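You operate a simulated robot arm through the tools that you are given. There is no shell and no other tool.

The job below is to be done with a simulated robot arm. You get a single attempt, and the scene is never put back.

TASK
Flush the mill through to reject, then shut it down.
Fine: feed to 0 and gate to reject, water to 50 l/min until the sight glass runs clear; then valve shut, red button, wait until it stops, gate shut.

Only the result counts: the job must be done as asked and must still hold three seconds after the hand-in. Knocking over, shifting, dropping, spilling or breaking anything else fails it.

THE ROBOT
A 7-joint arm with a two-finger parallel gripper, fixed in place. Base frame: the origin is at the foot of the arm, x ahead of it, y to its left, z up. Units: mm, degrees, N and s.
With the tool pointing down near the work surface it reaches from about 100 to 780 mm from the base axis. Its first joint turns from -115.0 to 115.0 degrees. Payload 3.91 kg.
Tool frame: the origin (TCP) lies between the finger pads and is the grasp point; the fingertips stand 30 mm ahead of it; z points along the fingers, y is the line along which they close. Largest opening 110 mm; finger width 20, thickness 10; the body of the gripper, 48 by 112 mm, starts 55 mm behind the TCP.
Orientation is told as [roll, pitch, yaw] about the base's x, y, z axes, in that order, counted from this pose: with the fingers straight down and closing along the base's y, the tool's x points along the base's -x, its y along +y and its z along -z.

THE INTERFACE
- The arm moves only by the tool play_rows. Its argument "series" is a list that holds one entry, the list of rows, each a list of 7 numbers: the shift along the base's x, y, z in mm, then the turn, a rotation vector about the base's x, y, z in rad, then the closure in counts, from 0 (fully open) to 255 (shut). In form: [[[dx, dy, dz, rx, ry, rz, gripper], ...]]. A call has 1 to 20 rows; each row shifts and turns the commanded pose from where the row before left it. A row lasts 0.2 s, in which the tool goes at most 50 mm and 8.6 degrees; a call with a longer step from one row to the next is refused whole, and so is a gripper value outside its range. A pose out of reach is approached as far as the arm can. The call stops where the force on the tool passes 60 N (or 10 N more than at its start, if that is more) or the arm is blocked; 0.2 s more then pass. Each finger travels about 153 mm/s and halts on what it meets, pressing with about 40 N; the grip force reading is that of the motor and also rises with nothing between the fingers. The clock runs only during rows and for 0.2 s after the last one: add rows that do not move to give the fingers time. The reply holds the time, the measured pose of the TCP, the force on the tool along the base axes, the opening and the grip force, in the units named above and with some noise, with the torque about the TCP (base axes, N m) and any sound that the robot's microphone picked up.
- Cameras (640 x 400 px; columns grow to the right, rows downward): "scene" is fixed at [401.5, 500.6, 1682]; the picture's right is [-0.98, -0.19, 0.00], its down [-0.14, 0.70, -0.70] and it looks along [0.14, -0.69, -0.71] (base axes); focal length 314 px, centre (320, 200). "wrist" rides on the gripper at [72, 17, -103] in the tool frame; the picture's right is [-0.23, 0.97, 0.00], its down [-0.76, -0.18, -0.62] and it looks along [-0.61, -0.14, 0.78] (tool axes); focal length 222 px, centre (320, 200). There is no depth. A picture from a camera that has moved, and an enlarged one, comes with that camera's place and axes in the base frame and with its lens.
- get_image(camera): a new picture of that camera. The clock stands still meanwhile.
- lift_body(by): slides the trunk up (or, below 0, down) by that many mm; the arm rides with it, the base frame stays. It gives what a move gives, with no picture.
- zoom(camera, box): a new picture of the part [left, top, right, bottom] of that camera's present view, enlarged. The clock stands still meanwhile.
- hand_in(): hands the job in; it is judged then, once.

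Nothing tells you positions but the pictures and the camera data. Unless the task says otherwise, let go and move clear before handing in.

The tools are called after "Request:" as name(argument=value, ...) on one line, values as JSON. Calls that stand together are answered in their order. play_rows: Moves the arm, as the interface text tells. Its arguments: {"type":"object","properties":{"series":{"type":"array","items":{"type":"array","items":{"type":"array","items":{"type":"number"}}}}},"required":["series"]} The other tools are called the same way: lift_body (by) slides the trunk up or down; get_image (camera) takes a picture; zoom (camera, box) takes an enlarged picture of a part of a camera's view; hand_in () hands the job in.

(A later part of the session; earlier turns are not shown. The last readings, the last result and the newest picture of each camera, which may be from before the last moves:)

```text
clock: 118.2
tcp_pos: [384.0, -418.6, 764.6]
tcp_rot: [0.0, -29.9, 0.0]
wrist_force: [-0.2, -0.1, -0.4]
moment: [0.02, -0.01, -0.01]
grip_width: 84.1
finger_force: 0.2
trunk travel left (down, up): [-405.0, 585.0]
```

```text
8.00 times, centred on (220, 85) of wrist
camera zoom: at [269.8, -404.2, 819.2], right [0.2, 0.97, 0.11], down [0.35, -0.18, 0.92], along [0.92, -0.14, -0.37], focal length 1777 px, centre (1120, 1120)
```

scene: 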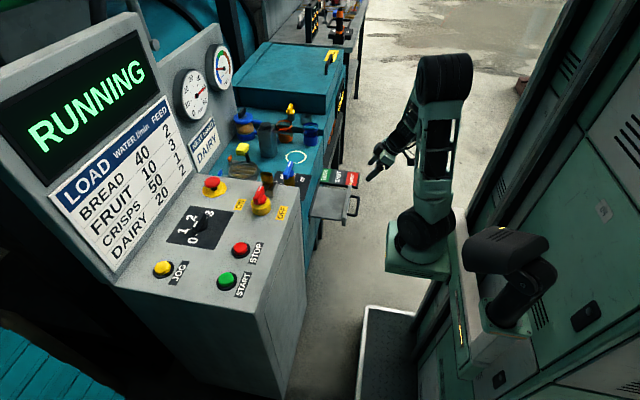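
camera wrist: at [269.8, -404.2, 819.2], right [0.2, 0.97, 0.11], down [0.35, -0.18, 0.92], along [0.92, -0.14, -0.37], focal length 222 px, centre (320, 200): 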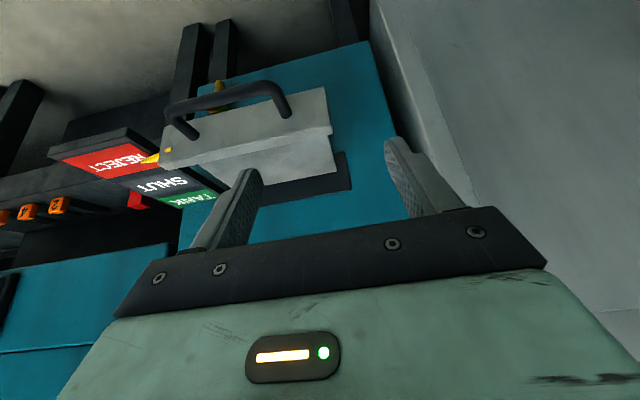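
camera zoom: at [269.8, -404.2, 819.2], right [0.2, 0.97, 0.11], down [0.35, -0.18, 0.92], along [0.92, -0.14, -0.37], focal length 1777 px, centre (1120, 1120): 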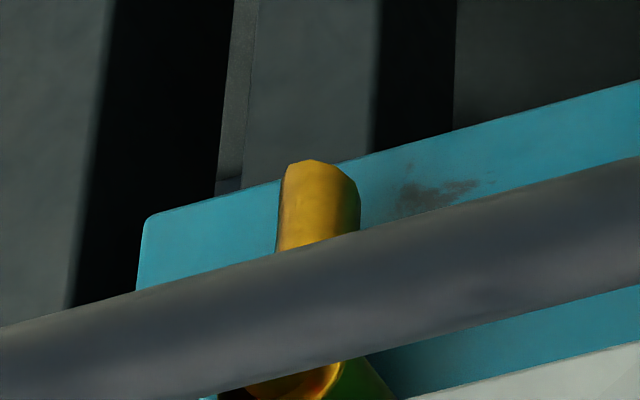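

There's a brass fitting low on the front wall under the gate. I'll shift the camera to see it properly.

Request:
play_rows(series=[[[-20, -35, 0, 0, 0, 0, 60], [-20, -35, 0, 0, 0, 0, 60], [-14, -35, -20, 0, 0, 0, 60], [0, -35, -40, 0, 0, 0, 60], [0, -20, -40, 0, 0, 0, 60], [0, 0, 0, 0, 0, 0, 60]]])

Request:
get_image(camera="wrist")

```text
refused: row 4 steps farther than a row can; nothing moved
```

```text
taken
camera wrist: at [269.8, -404.2, 819.2], right [0.2, 0.97, 0.11], down [0.35, -0.18, 0.92], along [0.92, -0.14, -0.37], focal length 222 px, centre (320, 200)
```

wrist: 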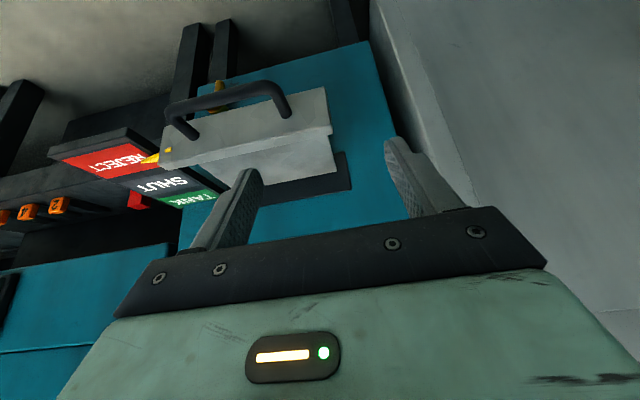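

Request:
play_rows(series=[[[-20, -35, 0, 0, 0, 0, 60], [-20, -35, 0, 0, 0, 0, 60], [-14, -35, -20, 0, 0, 0, 60], [0, -25, -35, 0, 0, 0, 60], [0, -25, -35, 0, 0, 0, 60], [0, -20, -35, 0, 0, 0, 60], [0, 0, -40, 0, 0, 0, 60], [0, 0, 0, 0, 0, 0, 60]]])

Request:
get_image(camera="wrist")

```text
clock: 120.0
tcp_pos: [328.9, -595.8, 601.3]
tcp_rot: [-0.1, -30.1, 0.0]
wrist_force: [0.2, -0.5, 0.5]
moment: [0.0, 0.01, 0.01]
grip_width: 84.3
finger_force: 0.0
trunk travel left (down, up): [-405.0, 585.0]
```

```text
taken
camera wrist: at [215.1, -579.1, 655.1], right [0.2, 0.97, 0.11], down [0.35, -0.18, 0.92], along [0.92, -0.14, -0.37], focal length 222 px, centre (320, 200)
```

wrist: 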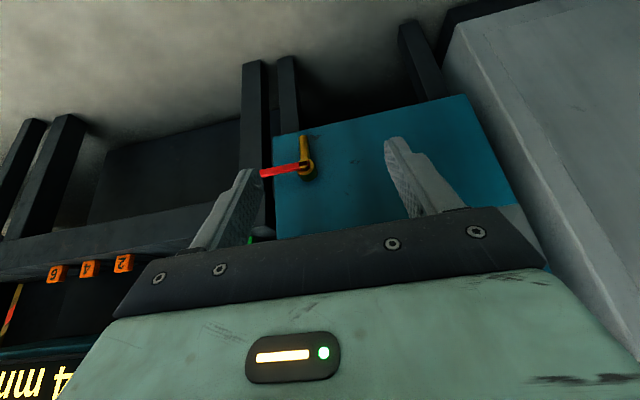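

Request:
zoom(camera="wrist", box=[230, 110, 370, 260])

Request:
zoom(camera="wrist", box=[250, 125, 330, 185])

```text
2.67 times, centred on (300, 185) of wrist
camera zoom: at [215.1, -579.1, 655.1], right [0.2, 0.97, 0.11], down [0.35, -0.18, 0.92], along [0.92, -0.14, -0.37], focal length 592 px, centre (373, 240)
```

zoom: 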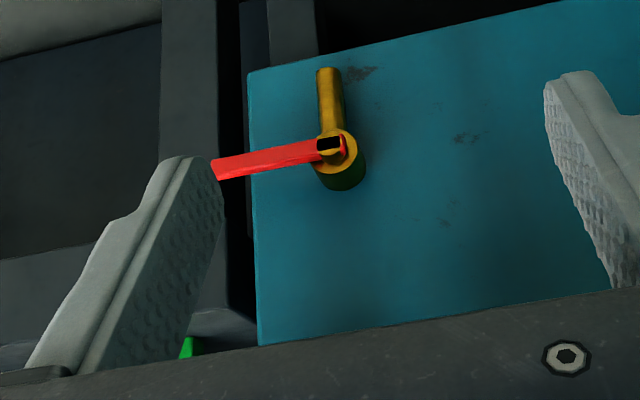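

```text
6.67 times, centred on (290, 155) of wrist
camera zoom: at [215.1, -579.1, 655.1], right [0.2, 0.97, 0.11], down [0.35, -0.18, 0.92], along [0.92, -0.14, -0.37], focal length 1481 px, centre (520, 500)
```

zoom: 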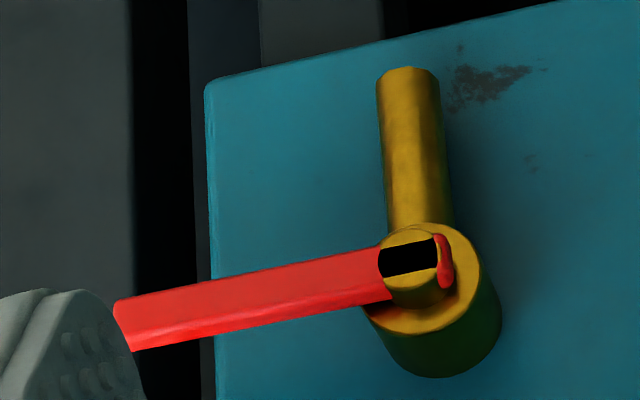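

That brass fitting is just a closed drain cock with a red lever (not part of the job). I'll compare the barred porthole with the very first picture using the same zoom box.

Request:
zoom(camera="scene", box=[225, 130, 305, 200])

Request:
zoom(camera="scene", box=[220, 90, 340, 190])

Request:
zoom(camera="scene", box=[160, 30, 250, 130])

```text
5.71 times, centred on (265, 165) of scene
camera zoom: at [401.5, 500.6, 1682.0], right [-0.98, -0.19, 0.0], down [-0.14, 0.7, -0.7], along [0.14, -0.69, -0.71], focal length 1794 px, centre (634, 400)
```

zoom: 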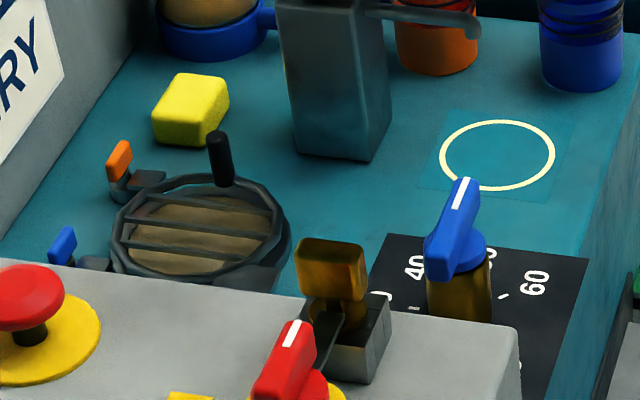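

```text
4.00 times, centred on (280, 140) of scene
camera zoom: at [401.5, 500.6, 1682.0], right [-0.98, -0.19, 0.0], down [-0.14, 0.7, -0.7], along [0.14, -0.69, -0.71], focal length 1256 px, centre (480, 440)
```

zoom: 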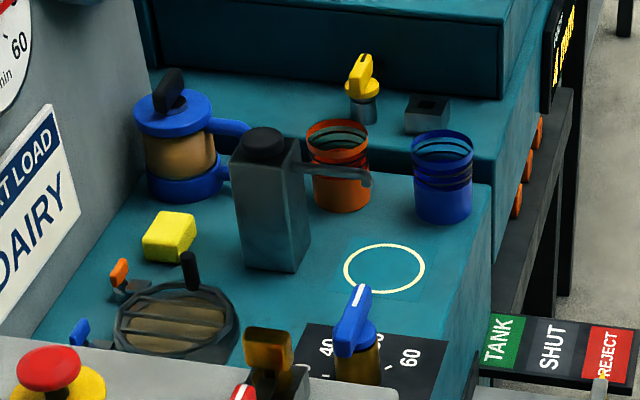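

```text
4.00 times, centred on (205, 80) of scene
camera zoom: at [401.5, 500.6, 1682.0], right [-0.98, -0.19, 0.0], down [-0.14, 0.7, -0.7], along [0.14, -0.69, -0.71], focal length 1256 px, centre (780, 680)
```

zoom: 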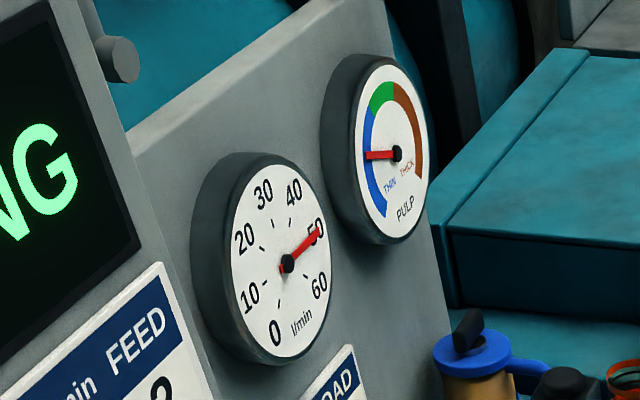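

Compared with the first pictures, both the porthole and the jar look slightly lighter, so the change may be slow. I'll keep flushing for a longer spell and compare the same boxes.

Request:
play_rows(series=[[[0, 0, 0, 0, 0, 0, 60], [0, 0, 0, 0, 0, 0, 60], [0, 0, 0, 0, 0, 0, 60], [0, 0, 0, 0, 0, 0, 60], [0, 0, 0, 0, 0, 0, 60], [0, 0, 0, 0, 0, 0, 60], [0, 0, 0, 0, 0, 0, 60], [0, 0, 0, 0, 0, 0, 60], [0, 0, 0, 0, 0, 0, 60], [0, 0, 0, 0, 0, 0, 60], [0, 0, 0, 0, 0, 0, 60], [0, 0, 0, 0, 0, 0, 60], [0, 0, 0, 0, 0, 0, 60], [0, 0, 0, 0, 0, 0, 60], [0, 0, 0, 0, 0, 0, 60], [0, 0, 0, 0, 0, 0, 60], [0, 0, 0, 0, 0, 0, 60], [0, 0, 0, 0, 0, 0, 60], [0, 0, 0, 0, 0, 0, 60], [0, 0, 0, 0, 0, 0, 60]]])

Request:
play_rows(series=[[[0, 0, 0, 0, 0, 0, 60], [0, 0, 0, 0, 0, 0, 60], [0, 0, 0, 0, 0, 0, 60], [0, 0, 0, 0, 0, 0, 60], [0, 0, 0, 0, 0, 0, 60], [0, 0, 0, 0, 0, 0, 60], [0, 0, 0, 0, 0, 0, 60], [0, 0, 0, 0, 0, 0, 60], [0, 0, 0, 0, 0, 0, 60], [0, 0, 0, 0, 0, 0, 60], [0, 0, 0, 0, 0, 0, 60], [0, 0, 0, 0, 0, 0, 60], [0, 0, 0, 0, 0, 0, 60], [0, 0, 0, 0, 0, 0, 60], [0, 0, 0, 0, 0, 0, 60], [0, 0, 0, 0, 0, 0, 60], [0, 0, 0, 0, 0, 0, 60], [0, 0, 0, 0, 0, 0, 60], [0, 0, 0, 0, 0, 0, 60], [0, 0, 0, 0, 0, 0, 60]]])

Request:
play_rows(series=[[[0, 0, 0, 0, 0, 0, 60], [0, 0, 0, 0, 0, 0, 60], [0, 0, 0, 0, 0, 0, 60], [0, 0, 0, 0, 0, 0, 60], [0, 0, 0, 0, 0, 0, 60], [0, 0, 0, 0, 0, 0, 60], [0, 0, 0, 0, 0, 0, 60], [0, 0, 0, 0, 0, 0, 60], [0, 0, 0, 0, 0, 0, 60], [0, 0, 0, 0, 0, 0, 60], [0, 0, 0, 0, 0, 0, 60], [0, 0, 0, 0, 0, 0, 60], [0, 0, 0, 0, 0, 0, 60], [0, 0, 0, 0, 0, 0, 60], [0, 0, 0, 0, 0, 0, 60], [0, 0, 0, 0, 0, 0, 60], [0, 0, 0, 0, 0, 0, 60], [0, 0, 0, 0, 0, 0, 60], [0, 0, 0, 0, 0, 0, 60], [0, 0, 0, 0, 0, 0, 60]]])

Request:
play_rows(series=[[[0, 0, 0, 0, 0, 0, 60], [0, 0, 0, 0, 0, 0, 60], [0, 0, 0, 0, 0, 0, 60], [0, 0, 0, 0, 0, 0, 60], [0, 0, 0, 0, 0, 0, 60], [0, 0, 0, 0, 0, 0, 60], [0, 0, 0, 0, 0, 0, 60], [0, 0, 0, 0, 0, 0, 60], [0, 0, 0, 0, 0, 0, 60], [0, 0, 0, 0, 0, 0, 60], [0, 0, 0, 0, 0, 0, 60], [0, 0, 0, 0, 0, 0, 60], [0, 0, 0, 0, 0, 0, 60], [0, 0, 0, 0, 0, 0, 60], [0, 0, 0, 0, 0, 0, 60], [0, 0, 0, 0, 0, 0, 60], [0, 0, 0, 0, 0, 0, 60], [0, 0, 0, 0, 0, 0, 60], [0, 0, 0, 0, 0, 0, 60], [0, 0, 0, 0, 0, 0, 60]]])

Request:
play_rows(series=[[[0, 0, 0, 0, 0, 0, 60], [0, 0, 0, 0, 0, 0, 60], [0, 0, 0, 0, 0, 0, 60], [0, 0, 0, 0, 0, 0, 60], [0, 0, 0, 0, 0, 0, 60], [0, 0, 0, 0, 0, 0, 60], [0, 0, 0, 0, 0, 0, 60], [0, 0, 0, 0, 0, 0, 60], [0, 0, 0, 0, 0, 0, 60], [0, 0, 0, 0, 0, 0, 60], [0, 0, 0, 0, 0, 0, 60], [0, 0, 0, 0, 0, 0, 60], [0, 0, 0, 0, 0, 0, 60], [0, 0, 0, 0, 0, 0, 60], [0, 0, 0, 0, 0, 0, 60], [0, 0, 0, 0, 0, 0, 60], [0, 0, 0, 0, 0, 0, 60], [0, 0, 0, 0, 0, 0, 60], [0, 0, 0, 0, 0, 0, 60], [0, 0, 0, 0, 0, 0, 60]]])

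Request:
zoom(camera="scene", box=[220, 90, 340, 190])

Request:
zoom(camera="scene", box=[222, 95, 282, 150])

Request:
zoom(camera="scene", box=[160, 30, 250, 130])

```text
clock: 124.2
tcp_pos: [329.1, -594.6, 601.1]
tcp_rot: [0.0, -30.0, -0.1]
wrist_force: [-0.6, 0.0, 0.0]
moment: [0.01, -0.02, 0.01]
grip_width: 84.1
finger_force: 0.1
trunk travel left (down, up): [-405.0, 585.0]
```

```text
clock: 128.4
tcp_pos: [328.9, -594.5, 601.7]
tcp_rot: [-0.1, -30.0, 0.0]
wrist_force: [0.7, -0.9, 0.3]
moment: [0.0, 0.0, -0.03]
grip_width: 84.4
finger_force: 0.1
trunk travel left (down, up): [-405.0, 585.0]
```

```text
clock: 132.6
tcp_pos: [328.2, -595.0, 602.2]
tcp_rot: [-0.1, -30.0, 0.0]
wrist_force: [0.1, -0.1, -0.6]
moment: [0.01, 0.02, 0.04]
grip_width: 84.3
finger_force: 0.0
trunk travel left (down, up): [-405.0, 585.0]
```

```text
clock: 136.8
tcp_pos: [329.6, -594.2, 601.8]
tcp_rot: [0.0, -30.0, -0.1]
wrist_force: [1.4, 0.0, -0.1]
moment: [-0.01, 0.02, 0.0]
grip_width: 84.5
finger_force: 0.1
trunk travel left (down, up): [-405.0, 585.0]
```

```text
clock: 141.0
tcp_pos: [329.2, -594.5, 601.9]
tcp_rot: [0.1, -29.9, 0.0]
wrist_force: [0.3, -0.6, -0.2]
moment: [0.01, 0.01, 0.0]
grip_width: 84.3
finger_force: 0.1
trunk travel left (down, up): [-405.0, 585.0]
```

```text
4.00 times, centred on (280, 140) of scene
camera zoom: at [401.5, 500.6, 1682.0], right [-0.98, -0.19, 0.0], down [-0.14, 0.7, -0.7], along [0.14, -0.69, -0.71], focal length 1256 px, centre (480, 440)
```

zoom: 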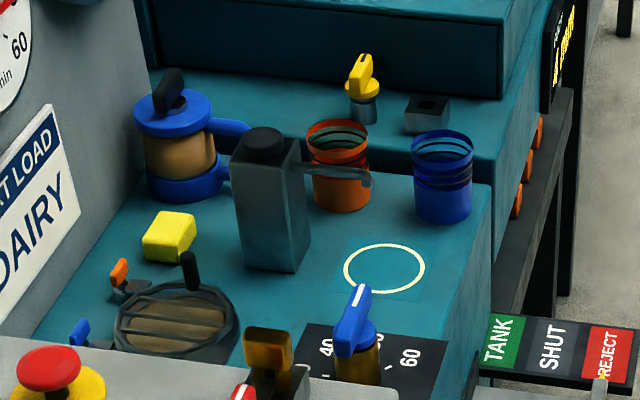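

```text
7.27 times, centred on (252, 122) of scene
camera zoom: at [401.5, 500.6, 1682.0], right [-0.98, -0.19, 0.0], down [-0.14, 0.7, -0.7], along [0.14, -0.69, -0.71], focal length 2283 px, centre (814, 764)
```

zoom: 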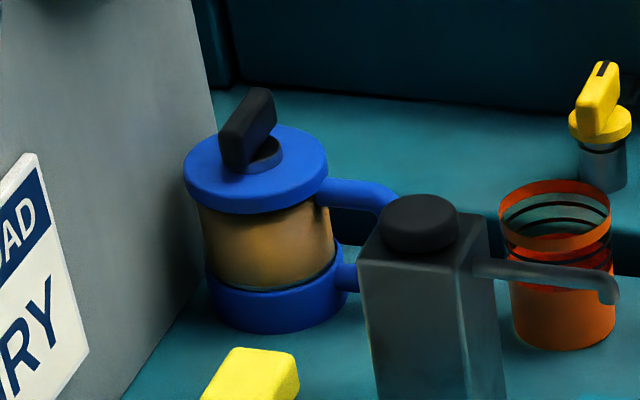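

```text
4.00 times, centred on (205, 80) of scene
camera zoom: at [401.5, 500.6, 1682.0], right [-0.98, -0.19, 0.0], down [-0.14, 0.7, -0.7], along [0.14, -0.69, -0.71], focal length 1256 px, centre (780, 680)
```

zoom: 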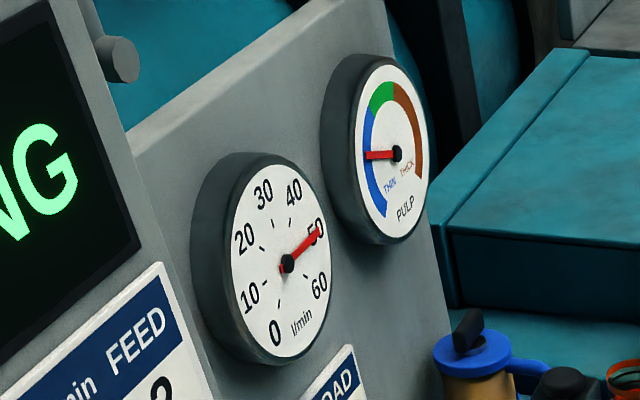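

No further change anywhere between 120 s and 141 s: pulp gauge and porthole are steady, and the jar looks exactly as in the first picture, so its glass seems permanently stained and out of reach. I'll check how exactly the flow sits on 50.

Request:
zoom(camera="scene", box=[178, 68, 212, 122])

Request:
zoom(camera="scene", box=[268, 155, 312, 195])

Request:
zoom(camera="scene", box=[160, 180, 240, 250])

```text
7.41 times, centred on (195, 95) of scene
camera zoom: at [401.5, 500.6, 1682.0], right [-0.98, -0.19, 0.0], down [-0.14, 0.7, -0.7], along [0.14, -0.69, -0.71], focal length 2326 px, centre (1246, 978)
```

zoom: 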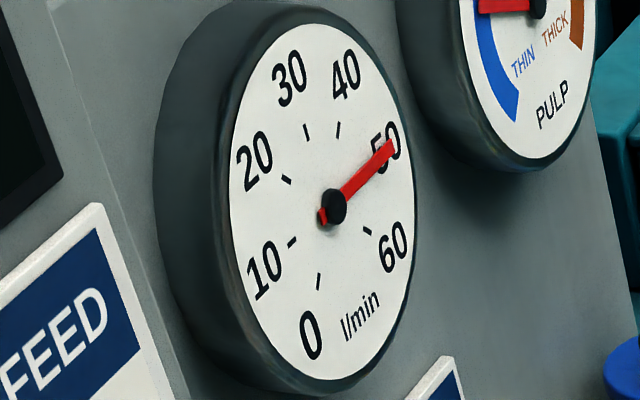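

```text
10.00 times, centred on (290, 175) of scene
camera zoom: at [401.5, 500.6, 1682.0], right [-0.98, -0.19, 0.0], down [-0.14, 0.7, -0.7], along [0.14, -0.69, -0.71], focal length 3140 px, centre (620, 450)
```

zoom: 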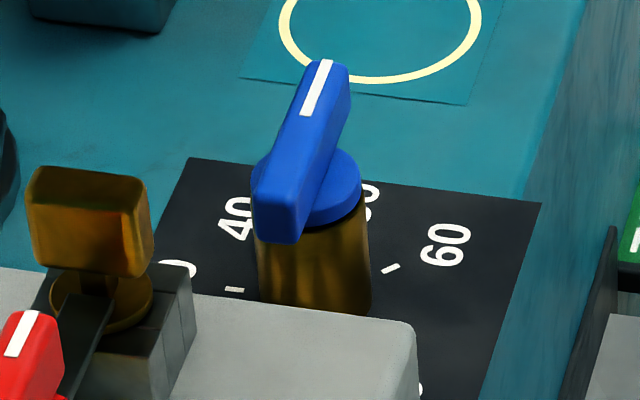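

```text
5.71 times, centred on (200, 215) of scene
camera zoom: at [401.5, 500.6, 1682.0], right [-0.98, -0.19, 0.0], down [-0.14, 0.7, -0.7], along [0.14, -0.69, -0.71], focal length 1794 px, centre (1006, 114)
```

zoom: 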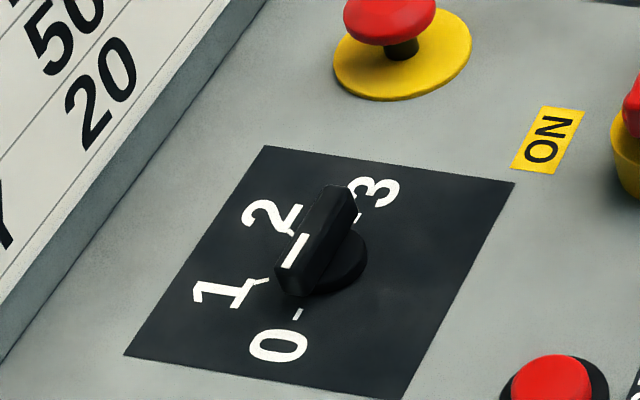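

Everything is as ordered and steady. Before deciding, I'll see whether the arm could reach the sight glass's wiper knob; first I raise the trunk and return to a clear spot in the aisle with the tool upright.

Request:
lift_body(by=295)

Request:
play_rows(series=[[[0, 0, 30, 0, 0.131, 0, 60], [0, 0, 30, 0, 0.131, 0, 60], [0, 0, 30, 0, 0.131, 0, 60], [0, 0, 30, 0, 0.131, 0, 60], [25, 25, 30, 0, 0, 0, 120], [25, 25, 30, 0, 0, 0, 180], [25, 25, 30, 0, 0, 0, 255], [25, 25, 0, 0, 0, 0, 255], [25, 25, 0, 0, 0, 0, 255], [25, 25, 0, 0, 0, 0, 255], [0, 0, 0, 0, 0, 0, 255]]])

Request:
get_image(camera="scene")

```text
clock: 144.0
tcp_pos: [329.0, -594.4, 896.8]
tcp_rot: [0.0, -30.1, 0.0]
wrist_force: [-0.2, 0.3, 0.6]
moment: [-0.01, 0.0, -0.02]
grip_width: 84.3
finger_force: 0.1
trunk travel left (down, up): [-700.0, 290.0]
```

```text
clock: 146.4
tcp_pos: [479.2, -444.1, 1107.4]
tcp_rot: [0.0, 0.0, 0.0]
wrist_force: [0.4, 0.9, 0.2]
moment: [-0.03, 0.03, 0.0]
grip_width: 0.1
finger_force: 37.7
trunk travel left (down, up): [-700.0, 290.0]
```

```text
taken
```

scene: 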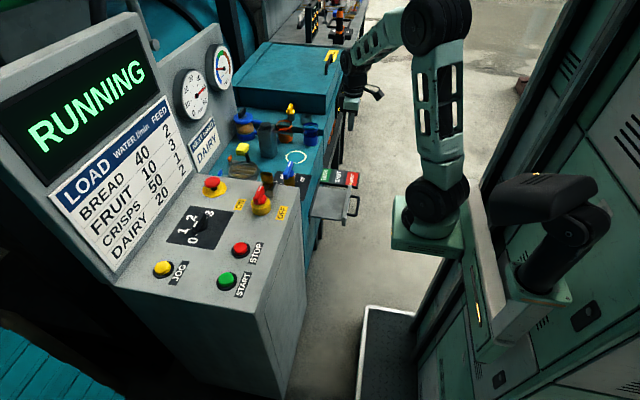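

Request:
play_rows(series=[[[0, 0, 0, 0, 0, 0.147, 255], [0, 0, 0, 0, 0, 0.147, 255], [0, 0, 0, 0, 0, 0.147, 255], [0, 0, 0, 0, 0, 0.147, 255], [0, 0, 0, 0, 0, 0.147, 255], [0, 0, 0, 0, 0, 0.147, 255], [0, 0, 0, 0, 0, 0.147, 255], [0, 0, 0, 0, 0, 0.147, 255], [0, 0, 0, 0, 0, 0.147, 255], [0, 0, 0, 0, 0, 0.147, 255], [0, 0, 0, 0, 0, 0.147, 255], [0, 0, 0, 0, 0, 0.147, 255], [0, 0, 0, 0, 0, 0.147, 255], [0, 0, 0, 0, 0, 0.147, 255], [0, 0, 0, 0, 0, 0.147, 255], [0, 0, 0, 0, 0, 0, 255]]])

Request:
get_image(camera="wrist")

```text
clock: 149.8
tcp_pos: [479.5, -444.1, 1106.1]
tcp_rot: [0.0, 0.0, 126.3]
wrist_force: [-0.7, 0.4, 0.0]
moment: [0.02, -0.03, -0.03]
grip_width: 0.0
finger_force: 37.5
trunk travel left (down, up): [-700.0, 290.0]
```

```text
taken
camera wrist: at [509.3, -514.5, 1210.8], right [-0.92, -0.4, 0.0], down [-0.31, 0.72, 0.62], along [-0.25, 0.57, -0.78], focal length 222 px, centre (320, 200)
```

wrist: 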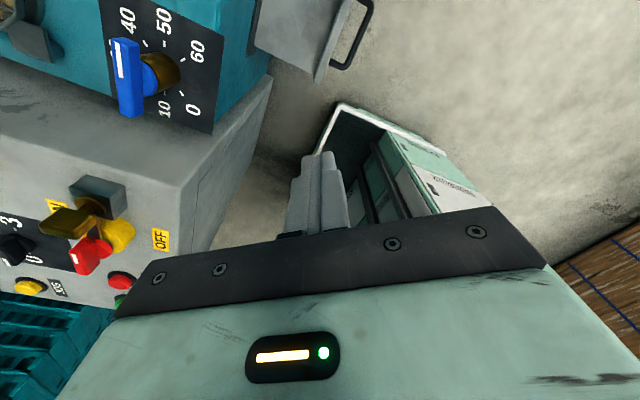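

The wrist can turn that far, so I can tilt the tool with its camera on top. I'll tilt outward toward the sight glass here in free space, then test the reach high above the bench.

Request:
play_rows(series=[[[0, 0, 0, 0, 0, 0.1415, 255], [0, 0, 0, 0, 0, 0.1415, 255], [0, 0, 5, -0.0797, -0.1038, 0, 255], [0, 0, 5, -0.0797, -0.1038, 0, 255], [0, 0, 5, -0.0797, -0.1038, 0, 255], [0, 0, 5, -0.0797, -0.1038, 0, 255], [0, 0, 5, -0.0797, -0.1038, 0, 255], [0, 0, 5, -0.0797, -0.1038, 0, 255], [0, 0, 5, -0.0797, -0.1038, 0, 255], [0, 0, 5, -0.0797, -0.1038, 0, 255], [0, 0, 0, 0, 0, 0, 255]]])

Request:
get_image(camera="wrist")

Request:
get_image(camera="scene")

```text
clock: 152.2
tcp_pos: [512.6, -452.2, 1120.5]
tcp_rot: [0.2, 60.0, 142.8]
wrist_force: [-0.4, 0.2, -0.4]
moment: [0.01, -0.02, -0.01]
grip_width: 0.0
finger_force: 38.1
out of reach, approached as far as the arm can: row 4, 5, 6, 7
trunk travel left (down, up): [-700.0, 290.0]
```

```text
taken
camera wrist: at [460.0, -434.6, 1235.5], right [-0.68, -0.7, -0.19], down [-0.62, 0.7, -0.35], along [0.38, -0.12, -0.92], focal length 222 px, centre (320, 200)
```

wrist: 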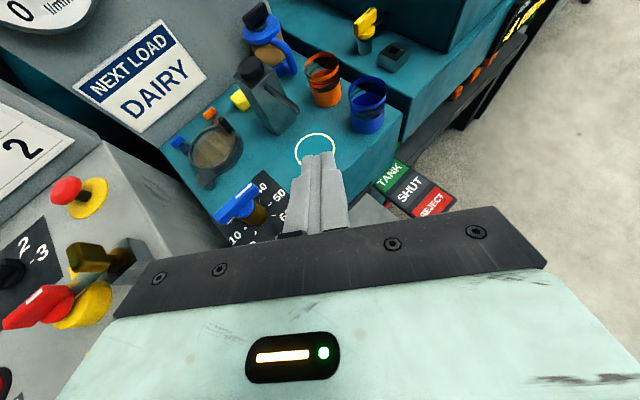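

```text
taken
```

scene: 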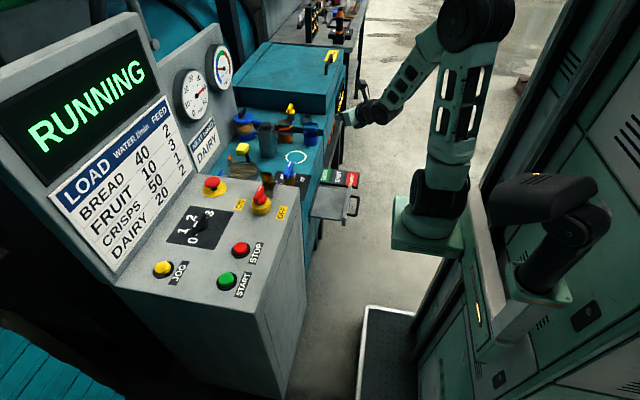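

Request:
play_rows(series=[[[38, -14, 0, 0, 0, 0, 255], [38, -14, 0, 0, 0, 0, 255], [38, -14, 0, 0, 0, 0, 255], [38, -14, 0, 0, 0, 0, 255], [38, -14, 0, 0, 0, 0, 255], [38, -14, 0, 0, 0, 0, 255], [38, -14, 0, 0, 0, 0, 255], [0, 0, 0, 0, 0, 0, 255]]])

Request:
get_image(camera="wrist")

Request:
get_image(camera="scene")

```text
clock: 154.0
tcp_pos: [779.7, -550.2, 1121.0]
tcp_rot: [0.2, 60.0, 142.7]
wrist_force: [-0.1, -0.6, 0.0]
moment: [-0.02, -0.01, 0.01]
grip_width: 0.0
finger_force: 38.1
trunk travel left (down, up): [-700.0, 290.0]
```

```text
taken
camera wrist: at [728.8, -533.1, 1237.2], right [-0.68, -0.7, -0.2], down [-0.62, 0.7, -0.35], along [0.38, -0.12, -0.92], focal length 222 px, centre (320, 200)
```

wrist: 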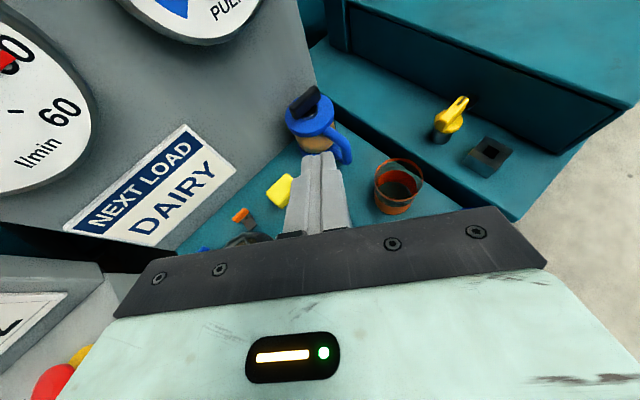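

```text
taken
```

scene: 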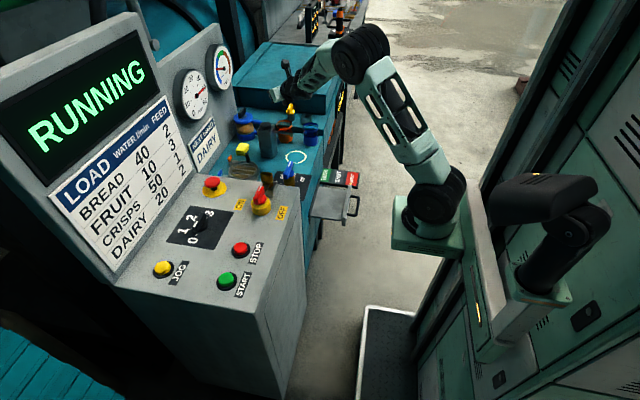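

The arm reaches well with this pose, and the wiper knob is clearly visible. I'll extend further at this height to test reach to the knob.

Request:
play_rows(series=[[[30, -12, 0, 0, 0, 0, 255], [30, -12, 0, 0, 0, 0, 255], [30, -12, 0, 0, 0, 0, 255], [25, -12, 0, 0, 0, 0, 255], [0, 0, 0, 0, 0, 0, 255]]])

Request:
get_image(camera="wrist")

Request:
zoom(camera="scene", box=[200, 50, 320, 160])

```text
clock: 155.2
tcp_pos: [895.4, -599.2, 1122.2]
tcp_rot: [0.3, 60.1, 142.8]
wrist_force: [0.1, -0.3, -1.0]
moment: [0.0, 0.01, 0.02]
grip_width: 0.0
finger_force: 37.6
trunk travel left (down, up): [-700.0, 290.0]
```

```text
taken
camera wrist: at [843.1, -580.7, 1236.7], right [-0.68, -0.7, -0.19], down [-0.62, 0.7, -0.35], along [0.38, -0.12, -0.92], focal length 222 px, centre (320, 200)
```

wrist: 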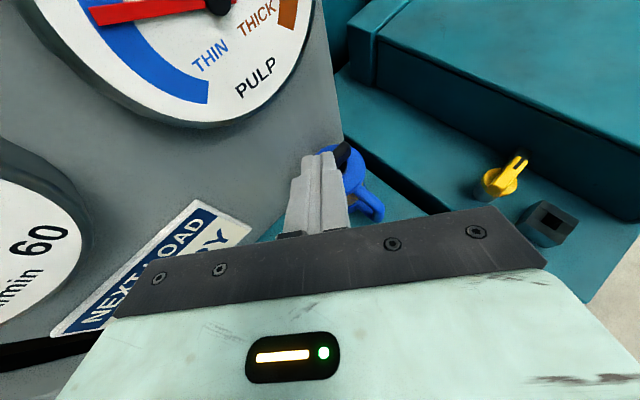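

```text
3.64 times, centred on (260, 105) of scene
camera zoom: at [401.5, 500.6, 1682.0], right [-0.98, -0.19, 0.0], down [-0.14, 0.7, -0.7], along [0.14, -0.69, -0.71], focal length 1142 px, centre (538, 546)
```

zoom: 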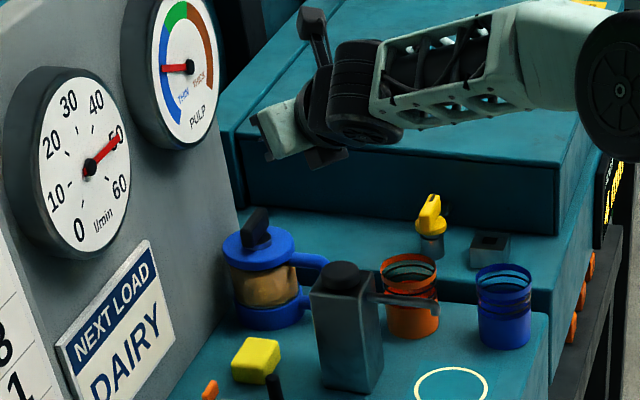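

The arm reaches without trouble, so turning the wiper is feasible. I'll zoom on the knob from here to place it accurately.

Request:
zoom(camera="wrist", box=[270, 120, 410, 230])

Request:
zoom(camera="scene", box=[225, 95, 275, 140])

```text
3.64 times, centred on (340, 175) of wrist
camera zoom: at [843.1, -580.7, 1236.7], right [-0.68, -0.7, -0.19], down [-0.62, 0.7, -0.35], along [0.38, -0.12, -0.92], focal length 808 px, centre (247, 291)
```

zoom: 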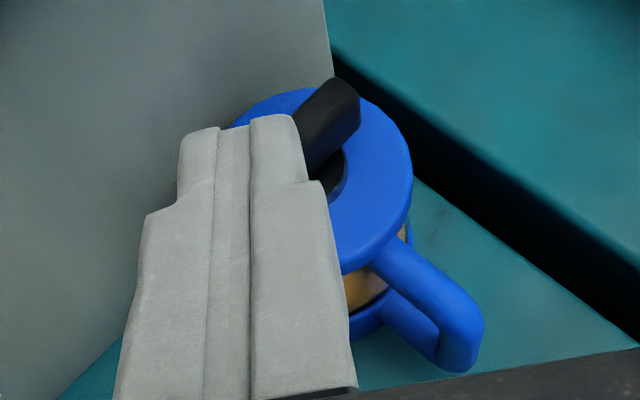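

```text
8.89 times, centred on (250, 118) of scene
camera zoom: at [401.5, 500.6, 1682.0], right [-0.98, -0.19, 0.0], down [-0.14, 0.7, -0.7], along [0.14, -0.69, -0.71], focal length 2791 px, centre (942, 933)
```

zoom: 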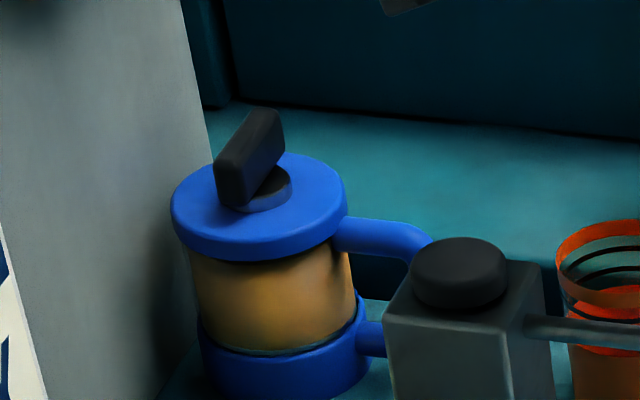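

The knob bar lies along y, pivot about (974, -667), bar top z≈979, and the path clears the canister by about 30 mm. I'll bring the closed fingertips down near the knob's robot-side face, still above it, and check.

Request:
play_rows(series=[[[10, -10, -30, 0, 0, 0, 255], [10, -10, -30, 0, 0, 0, 255], [5, -8, -30, 0, 0, 0, 255], [0, 0, 0, 0, 0, 0, 255]]])

Request:
zoom(camera="wrist", box=[270, 100, 410, 230])

Request:
zoom(camera="scene", box=[215, 85, 295, 155])

```text
clock: 156.2
tcp_pos: [919.9, -628.1, 1028.8]
tcp_rot: [0.2, 60.0, 142.6]
wrist_force: [-0.2, 0.2, -0.3]
moment: [0.01, 0.0, -0.04]
grip_width: 0.1
finger_force: 37.8
trunk travel left (down, up): [-700.0, 290.0]
```

```text
3.08 times, centred on (340, 165) of wrist
camera zoom: at [867.7, -609.8, 1144.7], right [-0.68, -0.7, -0.2], down [-0.62, 0.7, -0.35], along [0.38, -0.12, -0.92], focal length 684 px, centre (258, 308)
```

zoom: 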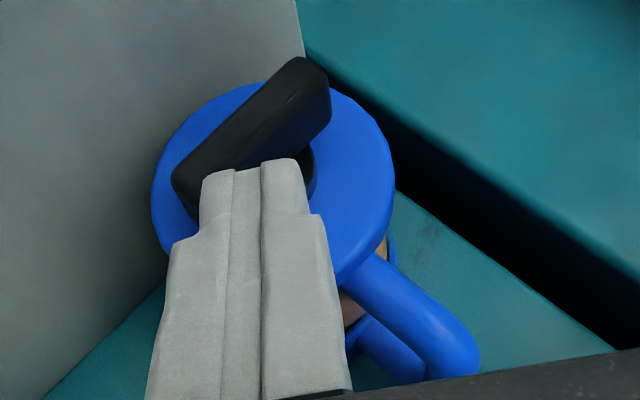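

```text
5.71 times, centred on (255, 120) of scene
camera zoom: at [401.5, 500.6, 1682.0], right [-0.98, -0.19, 0.0], down [-0.14, 0.7, -0.7], along [0.14, -0.69, -0.71], focal length 1794 px, centre (691, 657)
```

zoom: 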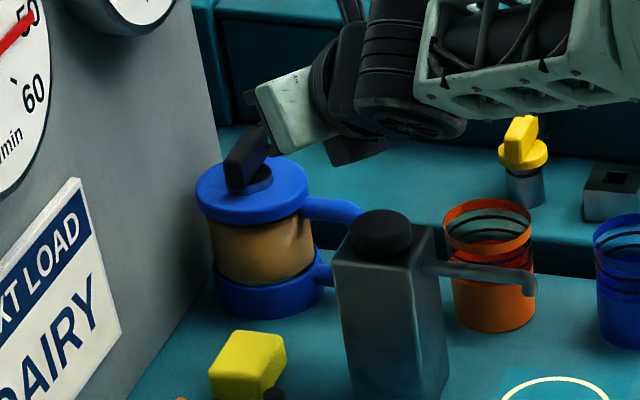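

The fingertips are right by the near end of the wiper bar, about 35 mm above it. I'll lower them to bar height on its robot side.

Request:
play_rows(series=[[[-2, 0, -20, 0, 0, 0, 255], [0, 0, -19, 0, 0, 0, 255], [0, 0, 0, 0, 0, 0, 255]]])

Request:
zoom(camera="wrist", box=[270, 100, 410, 230])

Request:
zoom(camera="scene", box=[215, 85, 295, 155])

```text
clock: 157.0
tcp_pos: [917.6, -626.9, 993.4]
tcp_rot: [0.2, 60.0, 142.7]
wrist_force: [-0.1, 0.2, -0.7]
moment: [-0.02, -0.01, 0.01]
grip_width: 0.0
finger_force: 37.7
trunk travel left (down, up): [-700.0, 290.0]
```

```text
3.08 times, centred on (340, 165) of wrist
camera zoom: at [864.7, -609.8, 1107.7], right [-0.68, -0.7, -0.2], down [-0.62, 0.7, -0.35], along [0.38, -0.12, -0.92], focal length 684 px, centre (258, 308)
```

zoom: 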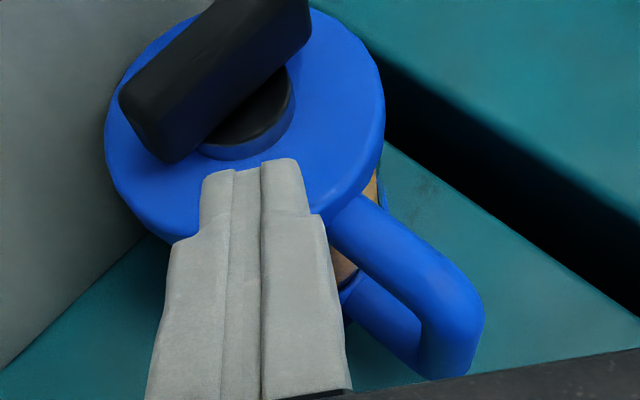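

```text
5.71 times, centred on (255, 120) of scene
camera zoom: at [401.5, 500.6, 1682.0], right [-0.98, -0.19, 0.0], down [-0.14, 0.7, -0.7], along [0.14, -0.69, -0.71], focal length 1794 px, centre (691, 657)
```

zoom: 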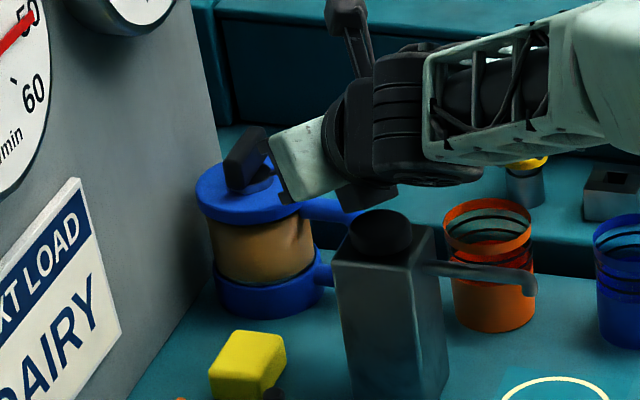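

The fingertips are beside the bar's near end. I'll lower slightly and push that end gently away from the robot, watching force, to turn the wiper clockwise.

Request:
play_rows(series=[[[0, 0, -6, 0, 0, 0, 255], [10, -3, 0, 0, 0, 0, 255], [9, -3, 0, 0, 0, 0, 255], [8, 4, 0, 0, 0, 0, 255], [0, 0, 0, 0, 0, 0, 255]]])

Request:
zoom(camera="wrist", box=[270, 80, 410, 210])

Request:
zoom(camera="scene", box=[215, 85, 295, 155])

```text
clock: 158.2
tcp_pos: [942.8, -629.5, 984.1]
tcp_rot: [0.2, 59.9, 142.7]
wrist_force: [1.0, 0.0, 0.9]
moment: [-0.03, -0.03, -0.01]
grip_width: 0.1
finger_force: 37.1
trunk travel left (down, up): [-700.0, 290.0]
```

```text
3.08 times, centred on (340, 145) of wrist
camera zoom: at [891.0, -611.6, 1099.3], right [-0.68, -0.7, -0.2], down [-0.62, 0.7, -0.35], along [0.38, -0.12, -0.92], focal length 684 px, centre (258, 369)
```

zoom: 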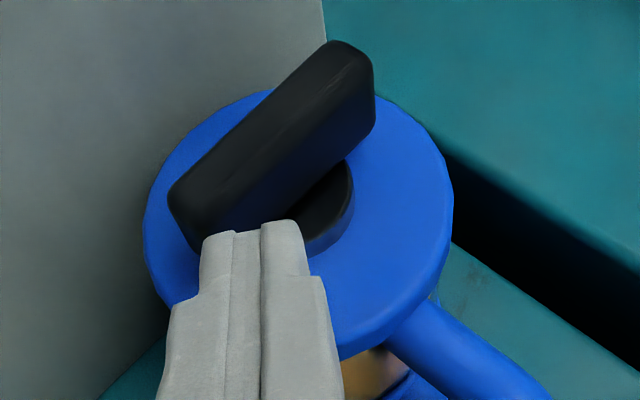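

```text
5.71 times, centred on (255, 120) of scene
camera zoom: at [401.5, 500.6, 1682.0], right [-0.98, -0.19, 0.0], down [-0.14, 0.7, -0.7], along [0.14, -0.69, -0.71], focal length 1794 px, centre (691, 657)
```

zoom: 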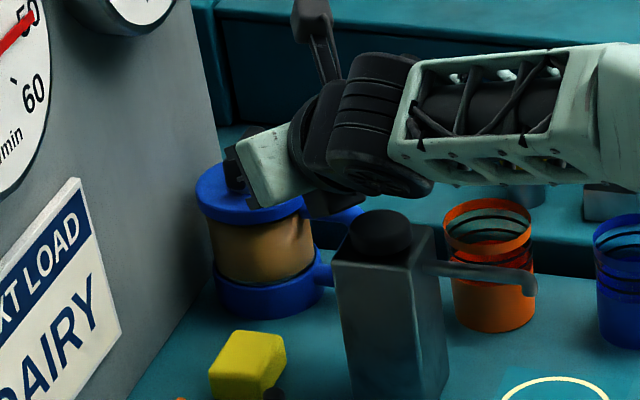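

Request:
play_rows(series=[[[6, 1, 0, 0, 0, 0, 255], [6, 0, 0, 0, 0, 0, 255], [6, 0, 0, 0, 0, 0, 255], [0, 0, 0, 0, 0, 0, 255]]])

Request:
zoom(camera="wrist", box=[270, 80, 410, 210])

Request:
zoom(camera="scene", box=[215, 85, 295, 155])

```text
clock: 159.2
tcp_pos: [961.9, -627.0, 985.5]
tcp_rot: [0.1, 59.9, 142.5]
wrist_force: [-0.2, 0.9, 3.6]
moment: [-0.05, -0.09, 0.06]
grip_width: 0.1
finger_force: 37.8
trunk travel left (down, up): [-700.0, 290.0]
```

```text
3.08 times, centred on (340, 145) of wrist
camera zoom: at [909.4, -610.0, 1100.5], right [-0.68, -0.7, -0.2], down [-0.62, 0.7, -0.35], along [0.38, -0.12, -0.92], focal length 684 px, centre (258, 369)
```

zoom: 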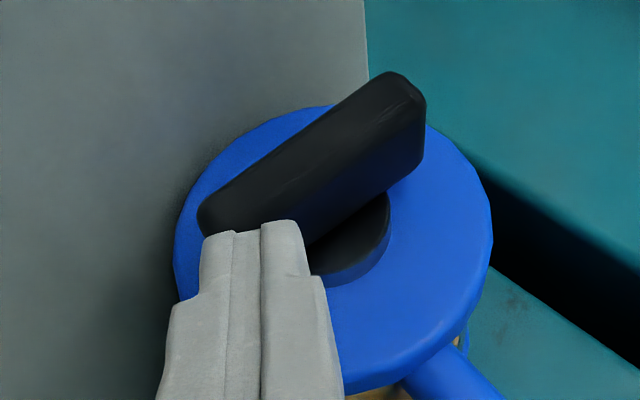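

```text
5.71 times, centred on (255, 120) of scene
camera zoom: at [401.5, 500.6, 1682.0], right [-0.98, -0.19, 0.0], down [-0.14, 0.7, -0.7], along [0.14, -0.69, -0.71], focal length 1794 px, centre (691, 657)
```

zoom: 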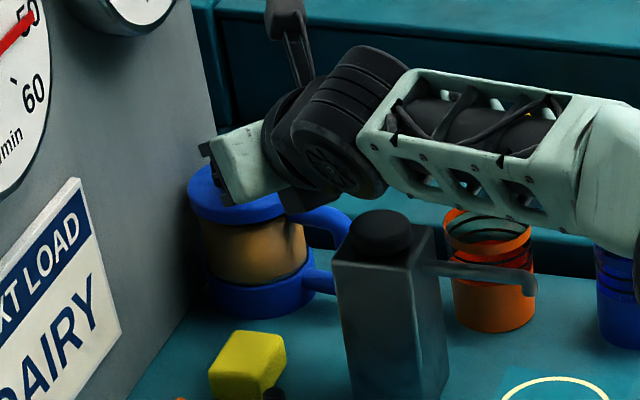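

The jar itself seems to have slid a few millimetres rather than the knob turning, so it's a loose jug, not a fixed sight glass. I stop at once and back straight off.

Request:
play_rows(series=[[[-12, 4, 0, 0, 0, 0, 255], [-15, 8, 10, 0, 0, 0, 255], [-15, 8, 40, 0, 0, 0, 255], [-10, 5, 45, 0, 0, 0, 255], [-10, 5, 45, 0, 0, 0, 255], [0, 0, 0, 0, 0, 0, 255]]])

Request:
zoom(camera="scene", box=[230, 105, 260, 145])

Request:
zoom(camera="scene", box=[222, 95, 282, 150])

Request:
get_image(camera="wrist")

```text
clock: 160.6
tcp_pos: [899.1, -598.9, 1127.2]
tcp_rot: [0.2, 60.0, 142.7]
wrist_force: [0.0, -0.2, 0.4]
moment: [0.0, -0.03, 0.01]
grip_width: 0.0
finger_force: 38.4
trunk travel left (down, up): [-700.0, 290.0]
```

```text
10.00 times, centred on (245, 125) of scene
camera zoom: at [401.5, 500.6, 1682.0], right [-0.98, -0.19, 0.0], down [-0.14, 0.7, -0.7], along [0.14, -0.69, -0.71], focal length 3140 px, centre (1070, 950)
```

zoom: 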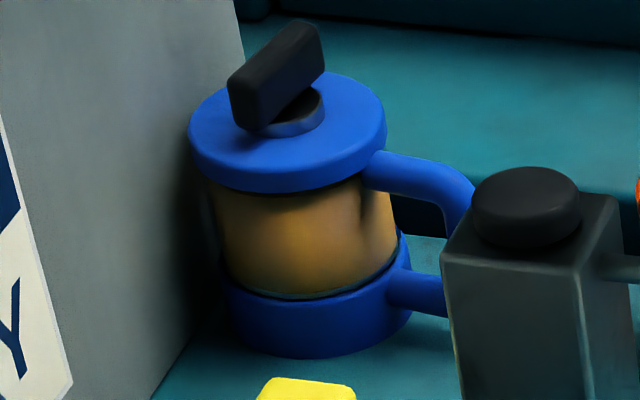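

```text
7.27 times, centred on (252, 122) of scene
camera zoom: at [401.5, 500.6, 1682.0], right [-0.98, -0.19, 0.0], down [-0.14, 0.7, -0.7], along [0.14, -0.69, -0.71], focal length 2283 px, centre (814, 764)
```

zoom: 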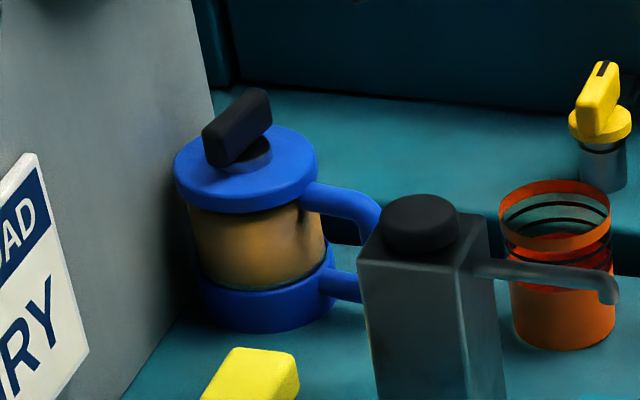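

```text
taken
camera wrist: at [847.5, -580.5, 1241.4], right [-0.68, -0.7, -0.19], down [-0.62, 0.7, -0.35], along [0.38, -0.12, -0.92], focal length 222 px, centre (320, 200)
```

wrist: 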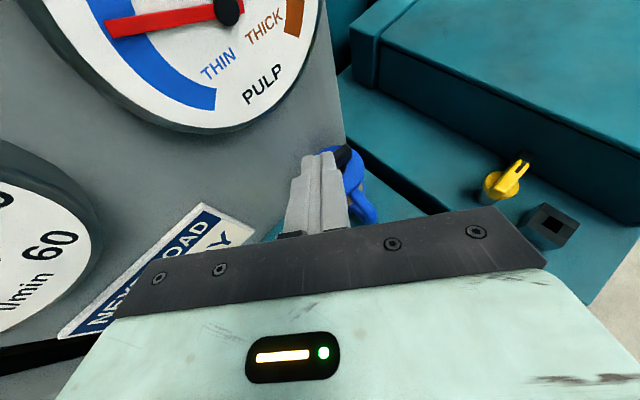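

The jug moved about 6 mm and stayed upright; I won't touch it again. The real sight glass must be the round barred porthole on the bench, so I'll look at that closely now.

Request:
play_rows(series=[[[-25, 25, 10, 0, 0, 0, 255], [-25, 25, 10, 0, 0, 0, 255], [-25, 25, 0, 0, 0, 0, 255], [-25, 25, 0, 0, 0, 0, 255], [-25, 20, 0, 0, 0, 0, 255], [-25, 20, 0, 0, 0, 0, 255], [0, 0, 0, 0, 0, 0, 255]]])

Request:
get_image(camera="wrist")

Request:
zoom(camera="scene", box=[240, 155, 275, 180])

```text
clock: 162.2
tcp_pos: [748.9, -458.0, 1146.6]
tcp_rot: [0.1, 60.0, 142.6]
wrist_force: [0.6, 1.0, -0.2]
moment: [-0.03, 0.0, 0.05]
grip_width: 0.0
finger_force: 37.2
trunk travel left (down, up): [-700.0, 290.0]
```

```text
taken
camera wrist: at [696.2, -440.6, 1261.0], right [-0.68, -0.7, -0.2], down [-0.62, 0.7, -0.35], along [0.38, -0.12, -0.92], focal length 222 px, centre (320, 200)
```

wrist: 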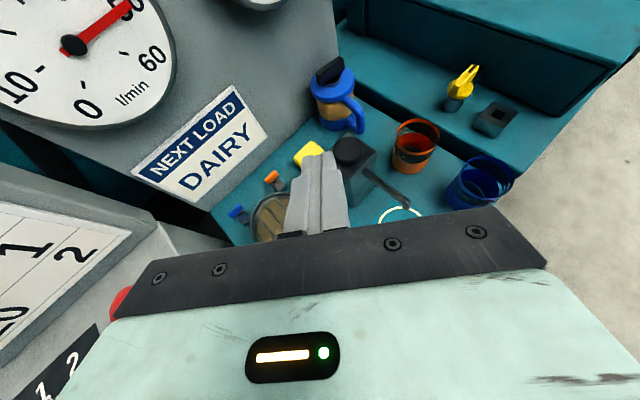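

```text
16.00 times, centred on (258, 168) of scene
camera zoom: at [401.5, 500.6, 1682.0], right [-0.98, -0.19, 0.0], down [-0.14, 0.7, -0.7], along [0.14, -0.69, -0.71], focal length 5023 px, centre (1320, 720)
```

zoom: 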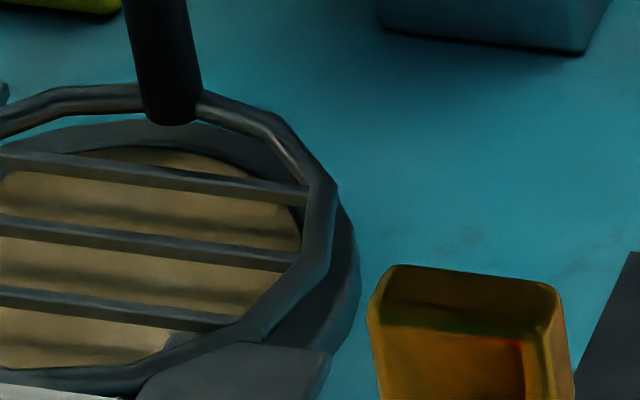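

Request:
zoom(camera="wrist", box=[290, 40, 390, 150])

Request:
zoom(camera="wrist", box=[360, 60, 540, 220])

```text
3.64 times, centred on (340, 95) of wrist
camera zoom: at [696.2, -440.6, 1261.0], right [-0.68, -0.7, -0.2], down [-0.62, 0.7, -0.35], along [0.38, -0.12, -0.92], focal length 808 px, centre (247, 582)
```

zoom: 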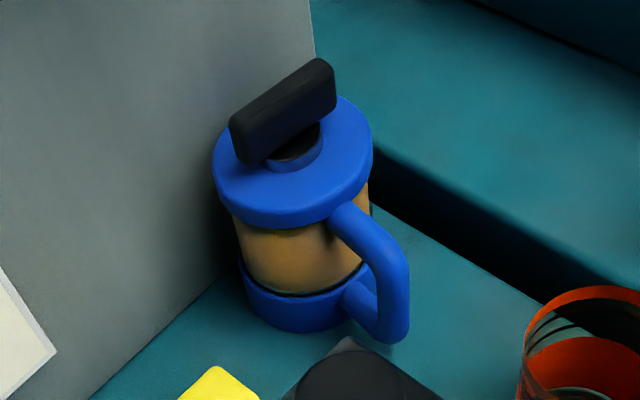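

```text
2.50 times, centred on (450, 140) of wrist
camera zoom: at [696.2, -440.6, 1261.0], right [-0.68, -0.7, -0.2], down [-0.62, 0.7, -0.35], along [0.38, -0.12, -0.92], focal length 555 px, centre (-5, 350)
```

zoom: 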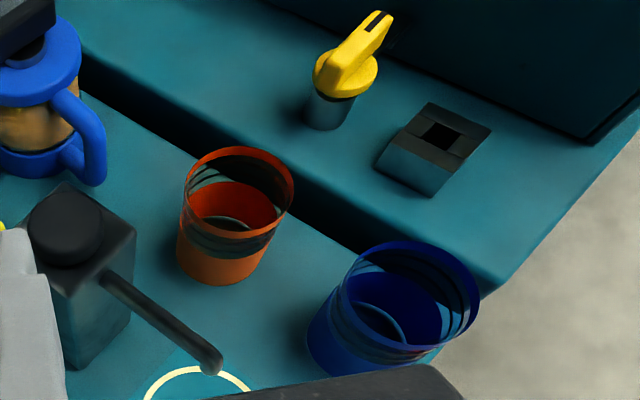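

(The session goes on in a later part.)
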